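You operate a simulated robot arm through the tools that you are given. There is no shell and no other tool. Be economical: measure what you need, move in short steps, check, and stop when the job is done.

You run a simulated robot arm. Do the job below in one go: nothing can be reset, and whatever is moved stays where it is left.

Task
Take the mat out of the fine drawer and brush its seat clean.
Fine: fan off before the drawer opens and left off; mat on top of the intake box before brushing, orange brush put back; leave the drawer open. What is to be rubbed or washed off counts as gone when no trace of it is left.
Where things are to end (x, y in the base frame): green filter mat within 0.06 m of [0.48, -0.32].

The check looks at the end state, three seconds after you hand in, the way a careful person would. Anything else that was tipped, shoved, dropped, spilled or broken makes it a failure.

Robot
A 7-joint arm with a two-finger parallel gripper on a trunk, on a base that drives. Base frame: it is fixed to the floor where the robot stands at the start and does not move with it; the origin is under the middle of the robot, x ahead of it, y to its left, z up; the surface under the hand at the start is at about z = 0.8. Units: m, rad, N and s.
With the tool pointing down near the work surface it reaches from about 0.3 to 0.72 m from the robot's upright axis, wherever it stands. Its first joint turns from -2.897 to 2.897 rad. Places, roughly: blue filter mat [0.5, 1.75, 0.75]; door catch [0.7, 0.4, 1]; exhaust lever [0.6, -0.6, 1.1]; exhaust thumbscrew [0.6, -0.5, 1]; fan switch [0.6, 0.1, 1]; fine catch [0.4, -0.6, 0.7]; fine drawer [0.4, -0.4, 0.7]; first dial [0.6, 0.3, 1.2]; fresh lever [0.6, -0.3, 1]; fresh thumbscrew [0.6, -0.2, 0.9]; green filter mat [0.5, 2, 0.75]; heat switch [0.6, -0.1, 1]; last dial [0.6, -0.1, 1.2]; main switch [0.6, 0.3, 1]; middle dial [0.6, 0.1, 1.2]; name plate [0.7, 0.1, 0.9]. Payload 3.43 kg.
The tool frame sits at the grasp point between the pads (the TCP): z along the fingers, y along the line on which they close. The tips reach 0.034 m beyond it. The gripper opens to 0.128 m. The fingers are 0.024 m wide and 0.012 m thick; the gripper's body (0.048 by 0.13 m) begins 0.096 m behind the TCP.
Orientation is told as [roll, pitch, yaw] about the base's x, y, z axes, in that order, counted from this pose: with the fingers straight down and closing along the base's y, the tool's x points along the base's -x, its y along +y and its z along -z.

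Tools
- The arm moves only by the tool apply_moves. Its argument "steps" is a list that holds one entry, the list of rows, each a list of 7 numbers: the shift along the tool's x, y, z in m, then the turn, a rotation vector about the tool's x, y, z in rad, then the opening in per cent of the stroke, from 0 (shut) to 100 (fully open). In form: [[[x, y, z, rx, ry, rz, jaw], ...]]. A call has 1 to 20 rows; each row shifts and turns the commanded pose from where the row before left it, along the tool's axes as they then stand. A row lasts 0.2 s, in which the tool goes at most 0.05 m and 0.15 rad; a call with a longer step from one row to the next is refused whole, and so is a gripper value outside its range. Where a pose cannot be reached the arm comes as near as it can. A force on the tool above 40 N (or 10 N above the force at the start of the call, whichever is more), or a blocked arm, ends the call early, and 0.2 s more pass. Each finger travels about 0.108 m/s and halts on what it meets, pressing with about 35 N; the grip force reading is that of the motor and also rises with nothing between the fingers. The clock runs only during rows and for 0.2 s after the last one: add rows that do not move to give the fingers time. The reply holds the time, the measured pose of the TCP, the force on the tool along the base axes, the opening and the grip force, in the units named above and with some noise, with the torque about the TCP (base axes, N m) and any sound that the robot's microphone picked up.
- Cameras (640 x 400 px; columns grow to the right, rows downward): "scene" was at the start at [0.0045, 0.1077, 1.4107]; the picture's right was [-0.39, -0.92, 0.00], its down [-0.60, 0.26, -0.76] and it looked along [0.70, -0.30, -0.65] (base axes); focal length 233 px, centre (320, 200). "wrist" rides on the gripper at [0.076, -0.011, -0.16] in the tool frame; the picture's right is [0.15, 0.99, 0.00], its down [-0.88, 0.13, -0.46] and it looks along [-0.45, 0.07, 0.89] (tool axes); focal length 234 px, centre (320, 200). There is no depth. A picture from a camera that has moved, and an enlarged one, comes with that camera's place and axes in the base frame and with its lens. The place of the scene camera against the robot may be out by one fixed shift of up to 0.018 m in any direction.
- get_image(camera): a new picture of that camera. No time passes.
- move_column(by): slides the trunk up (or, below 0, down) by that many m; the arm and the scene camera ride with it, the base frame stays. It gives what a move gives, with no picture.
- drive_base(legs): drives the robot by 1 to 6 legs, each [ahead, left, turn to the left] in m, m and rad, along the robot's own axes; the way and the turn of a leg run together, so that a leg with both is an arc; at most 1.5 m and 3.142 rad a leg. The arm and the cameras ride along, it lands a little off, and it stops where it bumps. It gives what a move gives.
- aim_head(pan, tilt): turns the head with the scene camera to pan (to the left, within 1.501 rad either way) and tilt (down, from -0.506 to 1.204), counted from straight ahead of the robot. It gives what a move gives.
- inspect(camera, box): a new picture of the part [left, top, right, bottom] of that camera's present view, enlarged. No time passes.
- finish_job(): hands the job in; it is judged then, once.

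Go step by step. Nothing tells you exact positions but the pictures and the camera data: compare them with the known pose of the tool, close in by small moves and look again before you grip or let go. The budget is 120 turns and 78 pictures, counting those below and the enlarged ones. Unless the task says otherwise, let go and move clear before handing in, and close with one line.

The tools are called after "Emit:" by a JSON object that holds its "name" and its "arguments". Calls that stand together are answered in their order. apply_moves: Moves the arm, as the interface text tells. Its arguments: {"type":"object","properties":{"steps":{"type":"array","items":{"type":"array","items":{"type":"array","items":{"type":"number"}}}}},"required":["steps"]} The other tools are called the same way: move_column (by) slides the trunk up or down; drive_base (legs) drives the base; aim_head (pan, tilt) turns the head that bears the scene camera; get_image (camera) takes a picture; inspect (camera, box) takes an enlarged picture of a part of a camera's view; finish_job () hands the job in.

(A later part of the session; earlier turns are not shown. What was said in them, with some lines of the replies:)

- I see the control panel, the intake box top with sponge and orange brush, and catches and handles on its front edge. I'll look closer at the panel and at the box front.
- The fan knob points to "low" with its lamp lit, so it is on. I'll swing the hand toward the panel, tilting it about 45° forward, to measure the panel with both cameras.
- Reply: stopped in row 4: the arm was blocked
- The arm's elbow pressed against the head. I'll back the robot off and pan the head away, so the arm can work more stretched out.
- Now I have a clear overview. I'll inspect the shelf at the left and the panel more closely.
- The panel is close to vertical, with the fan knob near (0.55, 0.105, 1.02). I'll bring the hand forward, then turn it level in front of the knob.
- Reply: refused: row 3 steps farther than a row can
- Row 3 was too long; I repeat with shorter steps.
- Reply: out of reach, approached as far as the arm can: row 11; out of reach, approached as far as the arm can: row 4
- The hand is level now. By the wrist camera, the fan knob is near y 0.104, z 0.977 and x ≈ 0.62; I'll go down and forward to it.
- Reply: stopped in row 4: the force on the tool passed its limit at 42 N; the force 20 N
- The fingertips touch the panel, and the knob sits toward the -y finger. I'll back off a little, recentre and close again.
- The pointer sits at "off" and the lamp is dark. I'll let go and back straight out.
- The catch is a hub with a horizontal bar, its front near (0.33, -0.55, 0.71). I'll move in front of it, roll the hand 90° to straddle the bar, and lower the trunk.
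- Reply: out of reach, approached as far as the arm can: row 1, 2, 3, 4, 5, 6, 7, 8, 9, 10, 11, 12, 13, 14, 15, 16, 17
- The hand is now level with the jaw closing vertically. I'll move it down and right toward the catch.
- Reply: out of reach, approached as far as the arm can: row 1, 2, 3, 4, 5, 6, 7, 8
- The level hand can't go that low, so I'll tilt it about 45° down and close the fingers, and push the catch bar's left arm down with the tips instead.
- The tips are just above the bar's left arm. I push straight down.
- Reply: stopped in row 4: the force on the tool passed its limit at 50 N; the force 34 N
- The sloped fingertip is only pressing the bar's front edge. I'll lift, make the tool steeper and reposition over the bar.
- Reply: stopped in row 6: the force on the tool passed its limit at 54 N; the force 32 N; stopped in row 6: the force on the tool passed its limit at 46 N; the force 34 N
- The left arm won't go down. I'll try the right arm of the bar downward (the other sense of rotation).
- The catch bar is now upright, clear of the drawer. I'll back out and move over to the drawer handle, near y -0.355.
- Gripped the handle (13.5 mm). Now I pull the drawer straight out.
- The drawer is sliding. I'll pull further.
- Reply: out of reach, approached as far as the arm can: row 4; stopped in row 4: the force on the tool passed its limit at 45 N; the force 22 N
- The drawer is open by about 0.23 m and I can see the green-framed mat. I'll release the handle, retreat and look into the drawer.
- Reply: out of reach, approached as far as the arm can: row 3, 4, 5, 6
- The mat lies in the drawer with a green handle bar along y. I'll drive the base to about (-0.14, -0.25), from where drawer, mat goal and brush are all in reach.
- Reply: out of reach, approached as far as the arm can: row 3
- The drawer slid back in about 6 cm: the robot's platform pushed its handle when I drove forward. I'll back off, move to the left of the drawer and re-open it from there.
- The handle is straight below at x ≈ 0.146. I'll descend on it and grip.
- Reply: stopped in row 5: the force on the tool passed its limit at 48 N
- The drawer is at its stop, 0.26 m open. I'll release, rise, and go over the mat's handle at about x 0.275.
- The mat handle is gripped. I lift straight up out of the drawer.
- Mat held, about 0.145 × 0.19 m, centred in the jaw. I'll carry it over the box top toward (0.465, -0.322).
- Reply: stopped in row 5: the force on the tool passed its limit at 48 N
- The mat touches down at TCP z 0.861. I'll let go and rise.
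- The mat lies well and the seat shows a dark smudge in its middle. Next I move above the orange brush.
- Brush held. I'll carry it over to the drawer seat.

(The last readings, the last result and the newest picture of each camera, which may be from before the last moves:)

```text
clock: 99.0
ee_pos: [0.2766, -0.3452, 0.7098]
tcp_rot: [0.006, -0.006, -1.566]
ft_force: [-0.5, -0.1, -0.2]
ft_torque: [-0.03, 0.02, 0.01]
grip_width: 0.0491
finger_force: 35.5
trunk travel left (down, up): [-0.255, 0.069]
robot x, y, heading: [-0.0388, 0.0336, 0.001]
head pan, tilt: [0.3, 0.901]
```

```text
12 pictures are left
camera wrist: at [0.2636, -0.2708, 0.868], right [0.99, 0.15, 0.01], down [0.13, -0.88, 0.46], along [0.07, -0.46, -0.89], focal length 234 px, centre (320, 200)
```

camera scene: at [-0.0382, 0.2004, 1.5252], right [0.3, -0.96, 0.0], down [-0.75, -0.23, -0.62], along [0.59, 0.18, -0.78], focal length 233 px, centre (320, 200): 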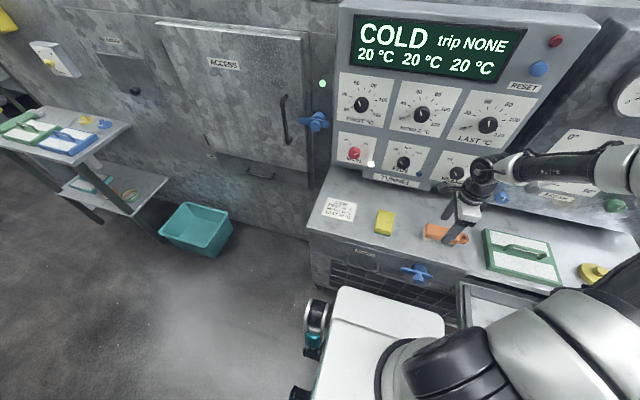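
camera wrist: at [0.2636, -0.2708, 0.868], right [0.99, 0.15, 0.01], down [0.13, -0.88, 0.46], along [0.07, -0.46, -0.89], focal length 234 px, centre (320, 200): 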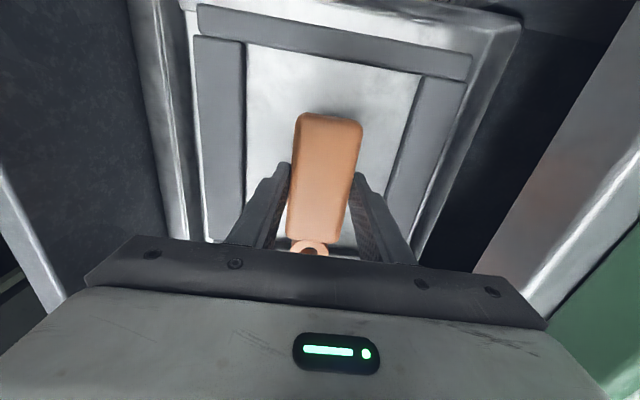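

The brush is over the seat. I lower it gently until the bristles touch.

Emit:
{"name": "apply_moves", "arguments": {"steps": [[[0, 0, 0.015, 0, 0, 0, 25], [0, 0, 0.008, 0, 0, 0, 25], [0, 0, 0.004, 0, 0, 0, 25], [0, 0, 0.003, 0, 0, 0, 25], [0, 0, 0, 0, 0, 0, 25]]]}}

```text
clock: 100.2
ee_pos: [0.2762, -0.3471, 0.6799]
tcp_rot: [0.009, -0.007, -1.565]
ft_force: [-0.2, 0.2, -0.9]
ft_torque: [-0.01, -0.04, 0.06]
grip_width: 0.0492
finger_force: 34.7
trunk travel left (down, up): [-0.255, 0.069]
robot x, y, heading: [-0.0378, 0.0382, 0.001]
head pan, tilt: [0.3, 0.901]
```

Emit:
{"name": "apply_moves", "arguments": {"steps": [[[0, 0, 0.003, 0, 0, 0, 25], [0, 0, 0.002, 0, 0, 0, 25], [0, 0, 0, 0, 0, 0, 25]]]}}

```text
clock: 101.0
ee_pos: [0.2762, -0.3457, 0.6774]
tcp_rot: [0.008, -0.006, -1.565]
ft_force: [-1.7, 5.1, 26.2]
ft_torque: [0.67, 0.5, -0.08]
grip_width: 0.0491
finger_force: 34.8
trunk travel left (down, up): [-0.255, 0.069]
robot x, y, heading: [-0.0387, 0.0348, 0.0]
head pan, tilt: [0.3, 0.901]
```

Bristles are in contact. I ease the pressure a bit and stroke along the seat.

Emit:
{"name": "apply_moves", "arguments": {"steps": [[[0, 0, -0.0013, 0, 0, 0, 25], [0.02, 0, 0, 0, 0, 0, 25], [0.018, 0, 0, 0, 0, 0, 25], [-0.02, 0, 0, 0, 0, 0, 25], [-0.02, 0, 0, 0, 0, 0, 25], [-0.02, 0, 0, 0, 0, 0, 25], [-0.018, 0, 0, 0, 0, 0, 25], [0.02, 0, 0, 0, 0, 0, 25], [0.02, 0, 0, 0, 0, 0, 25], [0.02, 0, 0, 0, 0, 0, 25], [0.018, 0, 0, 0, 0, 0, 25], [0, 0, 0, 0, 0, 0, 25]]]}}

```text
clock: 103.6
ee_pos: [0.2764, -0.3094, 0.6768]
tcp_rot: [0.01, -0.009, -1.564]
ft_force: [0.2, -8.2, 28.6]
ft_torque: [-0.34, 0.3, 0.14]
grip_width: 0.0493
finger_force: 35.4
trunk travel left (down, up): [-0.255, 0.069]
robot x, y, heading: [-0.0354, 0.0382, -0.002]
head pan, tilt: [0.3, 0.901]
```

Emit:
{"name": "apply_moves", "arguments": {"steps": [[[0, -0.018, -0.0005, 0, 0, 0, 25], [0, -0.016, 0, 0, 0, 0, 25], [-0.02, 0, 0, 0, 0, 0, 25], [-0.02, 0, 0, 0, 0, 0, 25], [-0.02, 0, 0, 0, 0, 0, 25], [-0.018, 0, 0, 0, 0, 0, 25], [0, 0.016, 0, 0, 0, 0, 25], [0.02, 0, 0, 0, 0, 0, 25], [0.02, 0, 0, 0, 0, 0, 25], [0.02, 0, 0, 0, 0, 0, 25], [0.018, 0, 0, 0, 0, 0, 25], [0, 0.018, 0, 0, 0, 0, 25], [0, 0.014, 0, 0, 0, 0, 25], [-0.02, 0, 0, 0, 0, 0, 25], [-0.02, 0, 0, 0, 0, 0, 25], [-0.02, 0, 0, 0, 0, 0, 25], [-0.018, 0, 0, 0, 0, 0, 25], [0, 0, 0, 0, 0, 0, 25]]]}}

```text
clock: 107.4
ee_pos: [0.2915, -0.3864, 0.6764]
tcp_rot: [0.006, -0.006, -1.566]
ft_force: [-0.3, -0.6, -1.4]
ft_torque: [-0.02, -0.03, -0.04]
grip_width: 0.0492
finger_force: 34.9
trunk travel left (down, up): [-0.255, 0.069]
robot x, y, heading: [-0.0338, 0.0385, 0.002]
head pan, tilt: [0.3, 0.901]
```

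Contact has faded at this edge; I press slightly again and repeat the strokes.

Emit:
{"name": "apply_moves", "arguments": {"steps": [[[0, 0, 0.0015, 0, 0, 0, 25], [0.02, 0, 0, 0, 0, 0, 25], [0.02, 0, 0, 0, 0, 0, 25], [0.02, 0, 0, 0, 0, 0, 25], [0.018, 0, 0, 0, 0, 0, 25], [0, -0.015, 0, 0, 0, 0, 25], [-0.02, 0, 0, 0, 0, 0, 25], [-0.02, 0, 0, 0, 0, 0, 25], [-0.02, 0, 0, 0, 0, 0, 25], [-0.018, 0, 0, 0, 0, 0, 25], [0, -0.02, 0, 0, 0, 0, 25], [0.02, 0, 0, 0, 0, 0, 25], [0.02, 0, 0, 0, 0, 0, 25], [0.02, 0, 0, 0, 0, 0, 25], [0.018, 0, 0, 0, 0, 0, 25], [0, 0, 0, 0, 0, 0, 25]]]}}

```text
clock: 110.8
ee_pos: [0.2533, -0.3092, 0.6747]
tcp_rot: [0.007, -0.007, -1.565]
ft_force: [0.5, -5.7, 21.4]
ft_torque: [-0.24, 0.31, 0.17]
grip_width: 0.0492
finger_force: 34.9
trunk travel left (down, up): [-0.255, 0.069]
robot x, y, heading: [-0.0384, 0.0361, -0.0]
head pan, tilt: [0.3, 0.901]
```

I lift the brush and step aside to check the seat.

Emit:
{"name": "apply_moves", "arguments": {"steps": [[[0, 0, -0.03, 0, 0, 0, 25], [0, 0, -0.045, 0, 0, 0, 25], [0, 0, -0.045, 0, 0, 0, 25], [0, 0, -0.045, 0, 0, 0, 25], [0, 0, -0.045, 0, 0, 0, 25], [0, 0.03, -0.03, 0, 0, 0, 25], [0, 0.04, -0.025, 0, 0, 0, 25], [0.01, 0.04, -0.02, 0, 0, 0, 25], [0.02, 0.03, -0.02, 0, 0, 0, 25], [0, 0, 0, 0, 0, 0, 25]]]}}

Emit:
{"name": "inspect", "arguments": {"camera": "wrist", "box": [180, 50, 340, 210]}}

```text
clock: 113.0
ee_pos: [0.3924, -0.277, 0.9827]
tcp_rot: [0.005, -0.005, -1.567]
ft_force: [0.4, 0.6, -0.6]
ft_torque: [0.0, 0.01, 0.02]
grip_width: 0.0494
finger_force: 35.0
trunk travel left (down, up): [-0.255, 0.069]
robot x, y, heading: [-0.0375, 0.0338, 0.001]
head pan, tilt: [0.3, 0.901]
```

```text
2.50 times, centred on (260, 130) of wrist
camera zoom: at [0.3798, -0.2015, 1.1407], right [0.99, 0.15, 0.01], down [0.13, -0.88, 0.46], along [0.07, -0.46, -0.89], focal length 585 px, centre (470, 375)
```

zoom: 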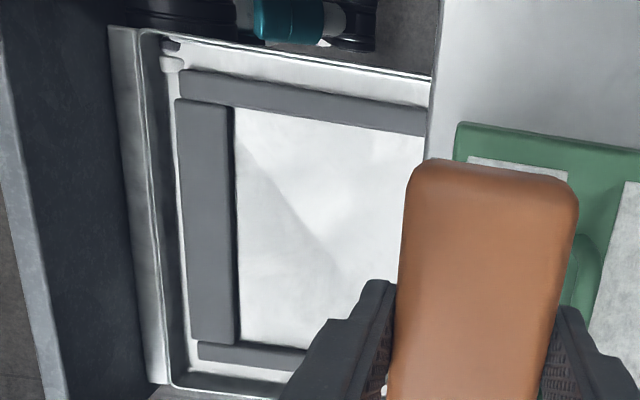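

Emit:
{"name": "aim_head", "arguments": {"pan": -0.5, "tilt": 1.0}}

Emit:
{"name": "inspect", "arguments": {"camera": "scene", "box": [320, 130, 440, 240]}}

```text
clock: 114.1
ee_pos: [0.3913, -0.2762, 0.9816]
tcp_rot: [0.007, -0.004, -1.566]
ft_force: [0.2, 0.1, -1.9]
ft_torque: [0.01, 0.02, -0.01]
grip_width: 0.0492
finger_force: 34.8
trunk travel left (down, up): [-0.255, 0.069]
robot x, y, heading: [-0.0337, 0.0367, -0.003]
head pan, tilt: [-0.499, 1.0]
```

```text
3.64 times, centred on (380, 185) of scene
camera zoom: at [-0.0491, 0.1448, 1.518], right [-0.48, -0.88, 0.0], down [-0.74, 0.4, -0.54], along [0.47, -0.26, -0.84], focal length 847 px, centre (102, 254)
```

zoom: 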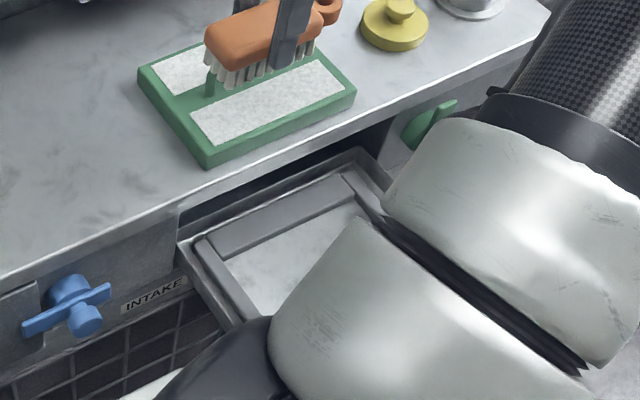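

Emit:
{"name": "apply_moves", "arguments": {"steps": [[[-0.045, 0.01, 0, 0, 0, 0, 25], [-0.045, 0, 0, 0, 0, 0, 25], [0, 0, 0, 0, 0, 0, 25]]]}}

Emit:
{"name": "inspect", "arguments": {"camera": "wrist", "box": [190, 20, 310, 180]}}

```text
clock: 114.9
ee_pos: [0.4041, -0.3659, 0.9819]
tcp_rot: [0.005, -0.005, -1.565]
ft_force: [-0.2, -1.1, -1.1]
ft_torque: [0.01, -0.02, 0.05]
grip_width: 0.049
finger_force: 35.0
trunk travel left (down, up): [-0.255, 0.069]
robot x, y, heading: [-0.0364, 0.0405, -0.001]
head pan, tilt: [-0.499, 1.0]
```

```text
2.50 times, centred on (250, 100) of wrist
camera zoom: at [0.3917, -0.291, 1.1405], right [0.99, 0.15, 0.01], down [0.13, -0.88, 0.46], along [0.07, -0.45, -0.89], focal length 585 px, centre (495, 450)
```

zoom: 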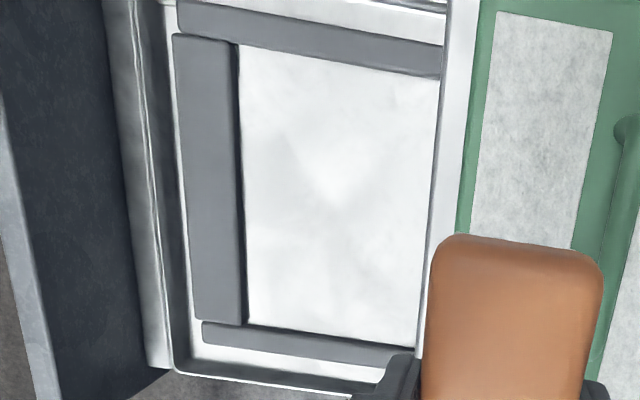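

The smudge is gone to the eye, but faint haze near the middle may be a remnant. To be safe I'll brush that area again.

Emit:
{"name": "apply_moves", "arguments": {"steps": [[[0.01, -0.043, 0, 0, 0, 0, 25], [0.01, -0.043, 0, 0, 0, 0, 25], [0, -0.044, 0, 0, 0, 0, 25], [0, 0, 0.045, 0, 0, 0, 25], [0, 0, 0.045, 0, 0, 0, 25], [0, 0, 0.045, 0, 0, 0, 25], [0, 0, 0.045, 0, 0, 0, 25], [0, 0, 0.045, 0, 0, 0, 25], [0, 0, 0.045, 0, 0, 0, 25], [0, 0, 0.025, 0, 0, 0, 25], [0, 0, 0.005, 0, 0, 0, 25], [0, 0, 0.004, 0, 0, 0, 25], [0, 0, 0, 0, 0, 0, 25]]]}}

```text
clock: 117.7
ee_pos: [0.2755, -0.3498, 0.6754]
tcp_rot: [0.007, -0.006, -1.564]
ft_force: [-0.8, -0.1, -0.8]
ft_torque: [-0.04, 0.0, -0.01]
grip_width: 0.0494
finger_force: 35.1
trunk travel left (down, up): [-0.255, 0.069]
robot x, y, heading: [-0.0415, 0.038, -0.004]
head pan, tilt: [-0.499, 1.0]
```

Emit:
{"name": "apply_moves", "arguments": {"steps": [[[0, 0, 0.002, 0, 0, 0, 25], [0, 0, 0.001, 0, 0, 0, 25], [0.02, 0, 0, 0, 0, 0, 25], [0.02, 0, 0, 0, 0, 0, 25], [-0.02, 0, 0, 0, 0, 0, 25], [-0.02, 0, 0, 0, 0, 0, 25], [-0.02, 0, 0, 0, 0, 0, 25], [-0.018, 0, 0, 0, 0, 0, 25], [0, -0.018, 0, 0, 0, 0, 25], [0.02, 0, 0, 0, 0, 0, 25], [0.02, 0, 0, 0, 0, 0, 25], [0.02, 0, 0, 0, 0, 0, 25], [0.018, 0, 0, 0, 0, 0, 25], [0, -0.018, 0, 0, 0, 0, 25], [-0.02, 0, 0, 0, 0, 0, 25], [-0.02, 0, 0, 0, 0, 0, 25], [-0.02, 0, 0, 0, 0, 0, 25], [-0.02, 0, 0, 0, 0, 0, 25], [0, 0, 0, 0, 0, 0, 25]]]}}

```text
clock: 121.7
ee_pos: [0.2393, -0.3887, 0.6722]
tcp_rot: [0.006, -0.009, -1.566]
ft_force: [0.3, 6.5, 24.3]
ft_torque: [0.28, 0.26, -0.13]
grip_width: 0.0491
finger_force: 34.7
trunk travel left (down, up): [-0.255, 0.069]
robot x, y, heading: [-0.037, 0.035, -0.001]
head pan, tilt: [-0.499, 1.0]
```

Good contact throughout. Now strokes across x and up to the far side.

Emit:
{"name": "apply_moves", "arguments": {"steps": [[[0, 0.018, 0, 0, 0, 0, 25], [0, 0.018, 0, 0, 0, 0, 25], [0, 0.016, 0, 0, 0, 0, 25], [0.02, 0, 0.0005, 0, 0, 0, 25], [0.015, 0, 0, 0, 0, 0, 25], [0, -0.018, 0, 0, 0, 0, 25], [0, -0.018, 0, 0, 0, 0, 25], [0, -0.014, 0, 0, 0, 0, 25], [0.02, 0, 0, 0, 0, 0, 25], [0.02, 0, 0, 0, 0, 0, 25], [0, 0.018, 0, 0, 0, 0, 25], [0, 0.018, 0, 0, 0, 0, 25], [0, 0.014, 0, 0, 0, 0, 25], [-0.02, 0, 0, 0, 0, 0, 25], [-0.02, 0, 0, 0, 0, 0, 25], [-0.02, 0, 0, 0, 0, 0, 25], [-0.015, 0, 0, 0, 0, 0, 25], [0, 0, 0, 0, 0, 0, 25]]]}}

Emit:
{"name": "apply_moves", "arguments": {"steps": [[[0, 0, -0.03, 0, 0, 0, 25], [0, 0, -0.045, 0, 0, 0, 25], [0, 0, -0.045, 0, 0, 0, 25], [0, 0, -0.045, 0, 0, 0, 25], [0, 0, -0.045, 0, 0, 0, 25], [0, 0.02, -0.045, 0, 0, 0, 25], [0, 0.04, -0.025, 0, 0, 0, 25], [0, 0.04, -0.02, 0, 0, 0, 25], [0, 0.02, 0, 0, 0, 0, 25], [0, 0, 0, 0, 0, 0, 25]]]}}

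Emit:
{"name": "inspect", "arguments": {"camera": "wrist", "box": [190, 20, 310, 180]}}

```text
clock: 125.5
ee_pos: [0.292, -0.3892, 0.6727]
tcp_rot: [0.006, -0.005, -1.566]
ft_force: [0.6, -0.5, -1.1]
ft_torque: [-0.05, 0.0, 0.0]
grip_width: 0.049
finger_force: 35.3
trunk travel left (down, up): [-0.255, 0.069]
robot x, y, heading: [-0.0395, 0.0352, 0.001]
head pan, tilt: [-0.499, 1.0]
```

```text
clock: 127.7
ee_pos: [0.4095, -0.3867, 0.9742]
tcp_rot: [0.005, -0.005, -1.565]
ft_force: [0.5, -0.3, -0.8]
ft_torque: [0.01, 0.0, 0.0]
grip_width: 0.0493
finger_force: 35.5
trunk travel left (down, up): [-0.255, 0.069]
robot x, y, heading: [-0.0352, 0.0367, 0.001]
head pan, tilt: [-0.499, 1.0]
```

```text
2.50 times, centred on (250, 100) of wrist
camera zoom: at [0.3973, -0.3113, 1.1323], right [0.99, 0.15, 0.01], down [0.13, -0.88, 0.46], along [0.07, -0.45, -0.89], focal length 585 px, centre (495, 450)
```

zoom: 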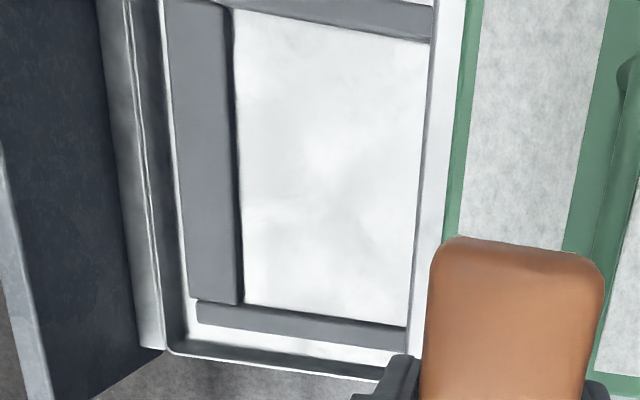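

The seat is clean; the remaining soft shading shifts with the view. I'll carry the brush back to its place at (0.454, -0.077).

Emit:
{"name": "aim_head", "arguments": {"pan": 0.3, "tilt": 0.9}}

Emit:
{"name": "apply_moves", "arguments": {"steps": [[[0.04, 0.006, 0, 0, 0, 0, 25], [0.04, 0.006, 0, 0, 0, 0, 25], [0.04, 0.006, 0, 0, 0, 0, 25], [0.04, 0.006, 0, 0, 0, 0, 25], [0.04, 0.006, 0, 0, 0, 0, 25], [0.04, 0.006, 0, 0, 0, 0, 25], [0.04, 0.006, 0, 0, 0, 0, 25], [0.03, 0.003, 0, 0, 0, 0, 25], [0, 0, 0.04, 0, 0, 0, 25], [0, 0, 0.04, 0, 0, 0, 25], [0, 0, 0.025, 0, 0, 0, 25], [0, 0, 0, 0, 0, 0, 25]]]}}

```text
clock: 128.8
ee_pos: [0.4083, -0.387, 0.9733]
tcp_rot: [0.008, -0.005, -1.565]
ft_force: [-0.7, 0.1, 0.0]
ft_torque: [0.0, 0.04, 0.05]
grip_width: 0.0489
finger_force: 35.2
trunk travel left (down, up): [-0.255, 0.069]
robot x, y, heading: [-0.0368, 0.0364, 0.001]
head pan, tilt: [0.3, 0.901]
```

```text
clock: 131.4
ee_pos: [0.4548, -0.0768, 0.868]
tcp_rot: [0.006, -0.004, -1.567]
ft_force: [0.6, -0.3, -0.8]
ft_torque: [0.01, -0.02, 0.0]
grip_width: 0.049
finger_force: 35.1
trunk travel left (down, up): [-0.255, 0.069]
robot x, y, heading: [-0.0369, 0.0408, 0.0]
head pan, tilt: [0.3, 0.901]
```

Emit:
{"name": "apply_moves", "arguments": {"steps": [[[0, 0, 0.009, 0, 0, 0, 25], [0, 0, 0.005, 0, 0, 0, 25], [0, 0, 0.003, 0, 0, 0, 25], [0, 0, 0, 0, 0, 0, 25]]]}}

```text
clock: 132.4
ee_pos: [0.4537, -0.0761, 0.8506]
tcp_rot: [0.008, -0.006, -1.565]
ft_force: [0.5, 0.3, -0.9]
ft_torque: [0.02, 0.01, 0.03]
grip_width: 0.0495
finger_force: 34.9
trunk travel left (down, up): [-0.255, 0.069]
robot x, y, heading: [-0.0392, 0.0354, 0.001]
head pan, tilt: [0.3, 0.901]
```

Emit:
{"name": "apply_moves", "arguments": {"steps": [[[0, 0, 0.0015, 0, 0, 0, 25], [0, 0, 0.001, 0, 0, 0, 25], [0, 0, 0, 0, 0, 0, 25]]]}}

```text
clock: 133.2
ee_pos: [0.4535, -0.0762, 0.8491]
tcp_rot: [0.009, -0.005, -1.566]
ft_force: [-0.7, 0.5, 10.4]
ft_torque: [0.17, 0.3, -0.01]
grip_width: 0.0494
finger_force: 35.0
trunk travel left (down, up): [-0.255, 0.069]
robot x, y, heading: [-0.0355, 0.0387, -0.005]
head pan, tilt: [0.3, 0.901]
```

The bristles rest on the top (10 N). I release, rise straight up and check.

Emit:
{"name": "apply_moves", "arguments": {"steps": [[[0, 0, 0, 0, 0, 0, 45], [0, 0, 0, 0, 0, 0, 62], [0, 0, 0, 0, 0, 0, 62], [0, 0, -0.03, 0, 0, 0, 62], [0, 0, -0.04, 0, 0, 0, 62], [0, 0, -0.04, 0, 0, 0, 62], [0, 0, -0.04, 0, 0, 0, 62], [-0.02, -0.04, 0, 0, 0, 0, 62], [-0.02, -0.04, 0, 0, 0, 0, 62], [0, -0.04, 0, 0, 0, 0, 62], [0, 0, 0, 0, 0, 0, 62]]]}}

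Emit:
{"name": "get_image", "arguments": {"camera": "scene"}}

Emit:
{"name": "get_image", "arguments": {"camera": "wrist"}}

```text
clock: 135.7
ee_pos: [0.3328, -0.1167, 0.9967]
tcp_rot: [0.008, -0.007, -1.565]
ft_force: [-0.6, 0.3, -0.2]
ft_torque: [0.02, -0.01, 0.05]
grip_width: 0.0795
finger_force: 0.1
trunk travel left (down, up): [-0.255, 0.069]
robot x, y, heading: [-0.0353, 0.0381, 0.001]
head pan, tilt: [0.3, 0.901]
```

```text
7 pictures are left
camera scene: at [-0.0384, 0.2005, 1.5252], right [0.3, -0.96, 0.0], down [-0.75, -0.23, -0.62], along [0.59, 0.18, -0.78], focal length 233 px, centre (320, 200)
```

scene: 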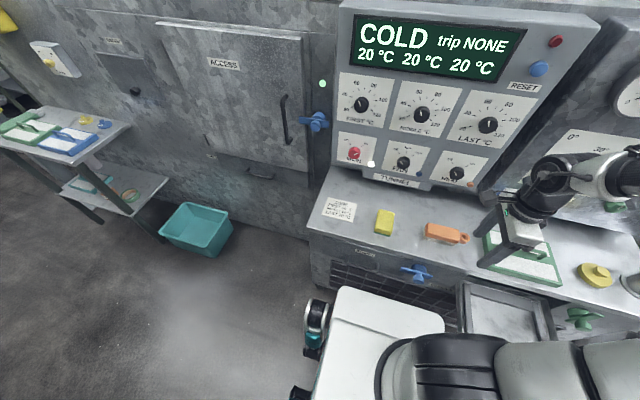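

```text
6 pictures are left
camera wrist: at [0.32, -0.0407, 1.1555], right [0.99, 0.15, 0.01], down [0.13, -0.88, 0.46], along [0.08, -0.46, -0.89], focal length 234 px, centre (320, 200)
```

wrist: 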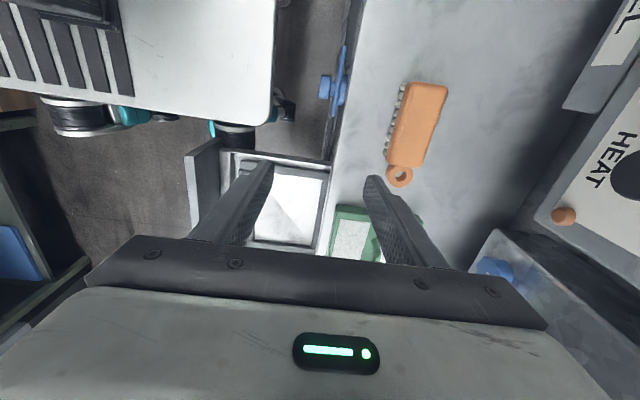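

Brush is back, mat on top. One last close look at the seat.

Emit:
{"name": "inspect", "arguments": {"camera": "scene", "box": [440, 220, 600, 345]}}

Emit:
{"name": "inspect", "arguments": {"camera": "scene", "box": [0, 100, 140, 190]}}

```text
3.20 times, centred on (520, 282) of scene
camera zoom: at [-0.0384, 0.2005, 1.5252], right [0.3, -0.96, 0.0], down [-0.75, -0.23, -0.62], along [0.59, 0.18, -0.78], focal length 746 px, centre (-320, -64)
```

zoom: 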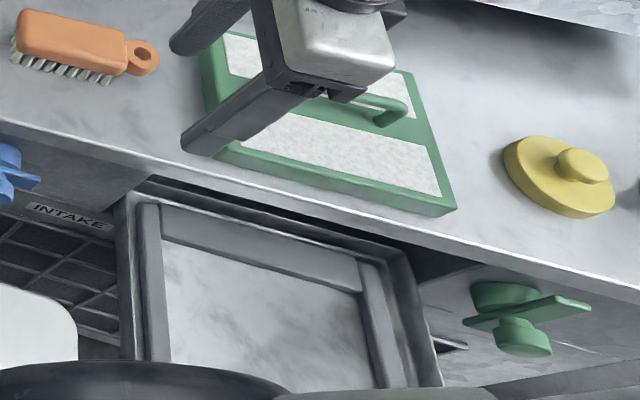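

```text
4.44 times, centred on (70, 145) of scene
camera zoom: at [-0.0384, 0.2005, 1.5252], right [0.3, -0.96, 0.0], down [-0.75, -0.23, -0.62], along [0.59, 0.18, -0.78], focal length 1036 px, centre (1431, 444)
```

zoom: 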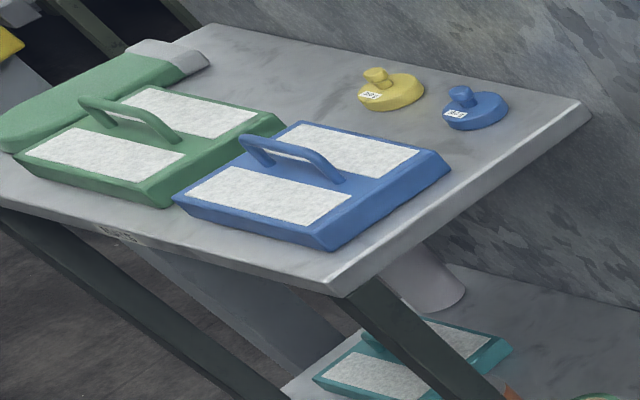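

The seat is clean, the drawer open, the fan off, the brush back in its place, and the mat on the box top; the hand is clear. I'm handing in.

Emit:
{"name": "finish_job", "arguments": {}}

```text
The job is handed in.
```

The job is handed in: the fan is off, and the fine drawer is left open with its seat brushed and no smudge visible in the last pictures. The drawer's green mat is on the intake box at about (0.467, -0.322), and the orange brush is back in its place.
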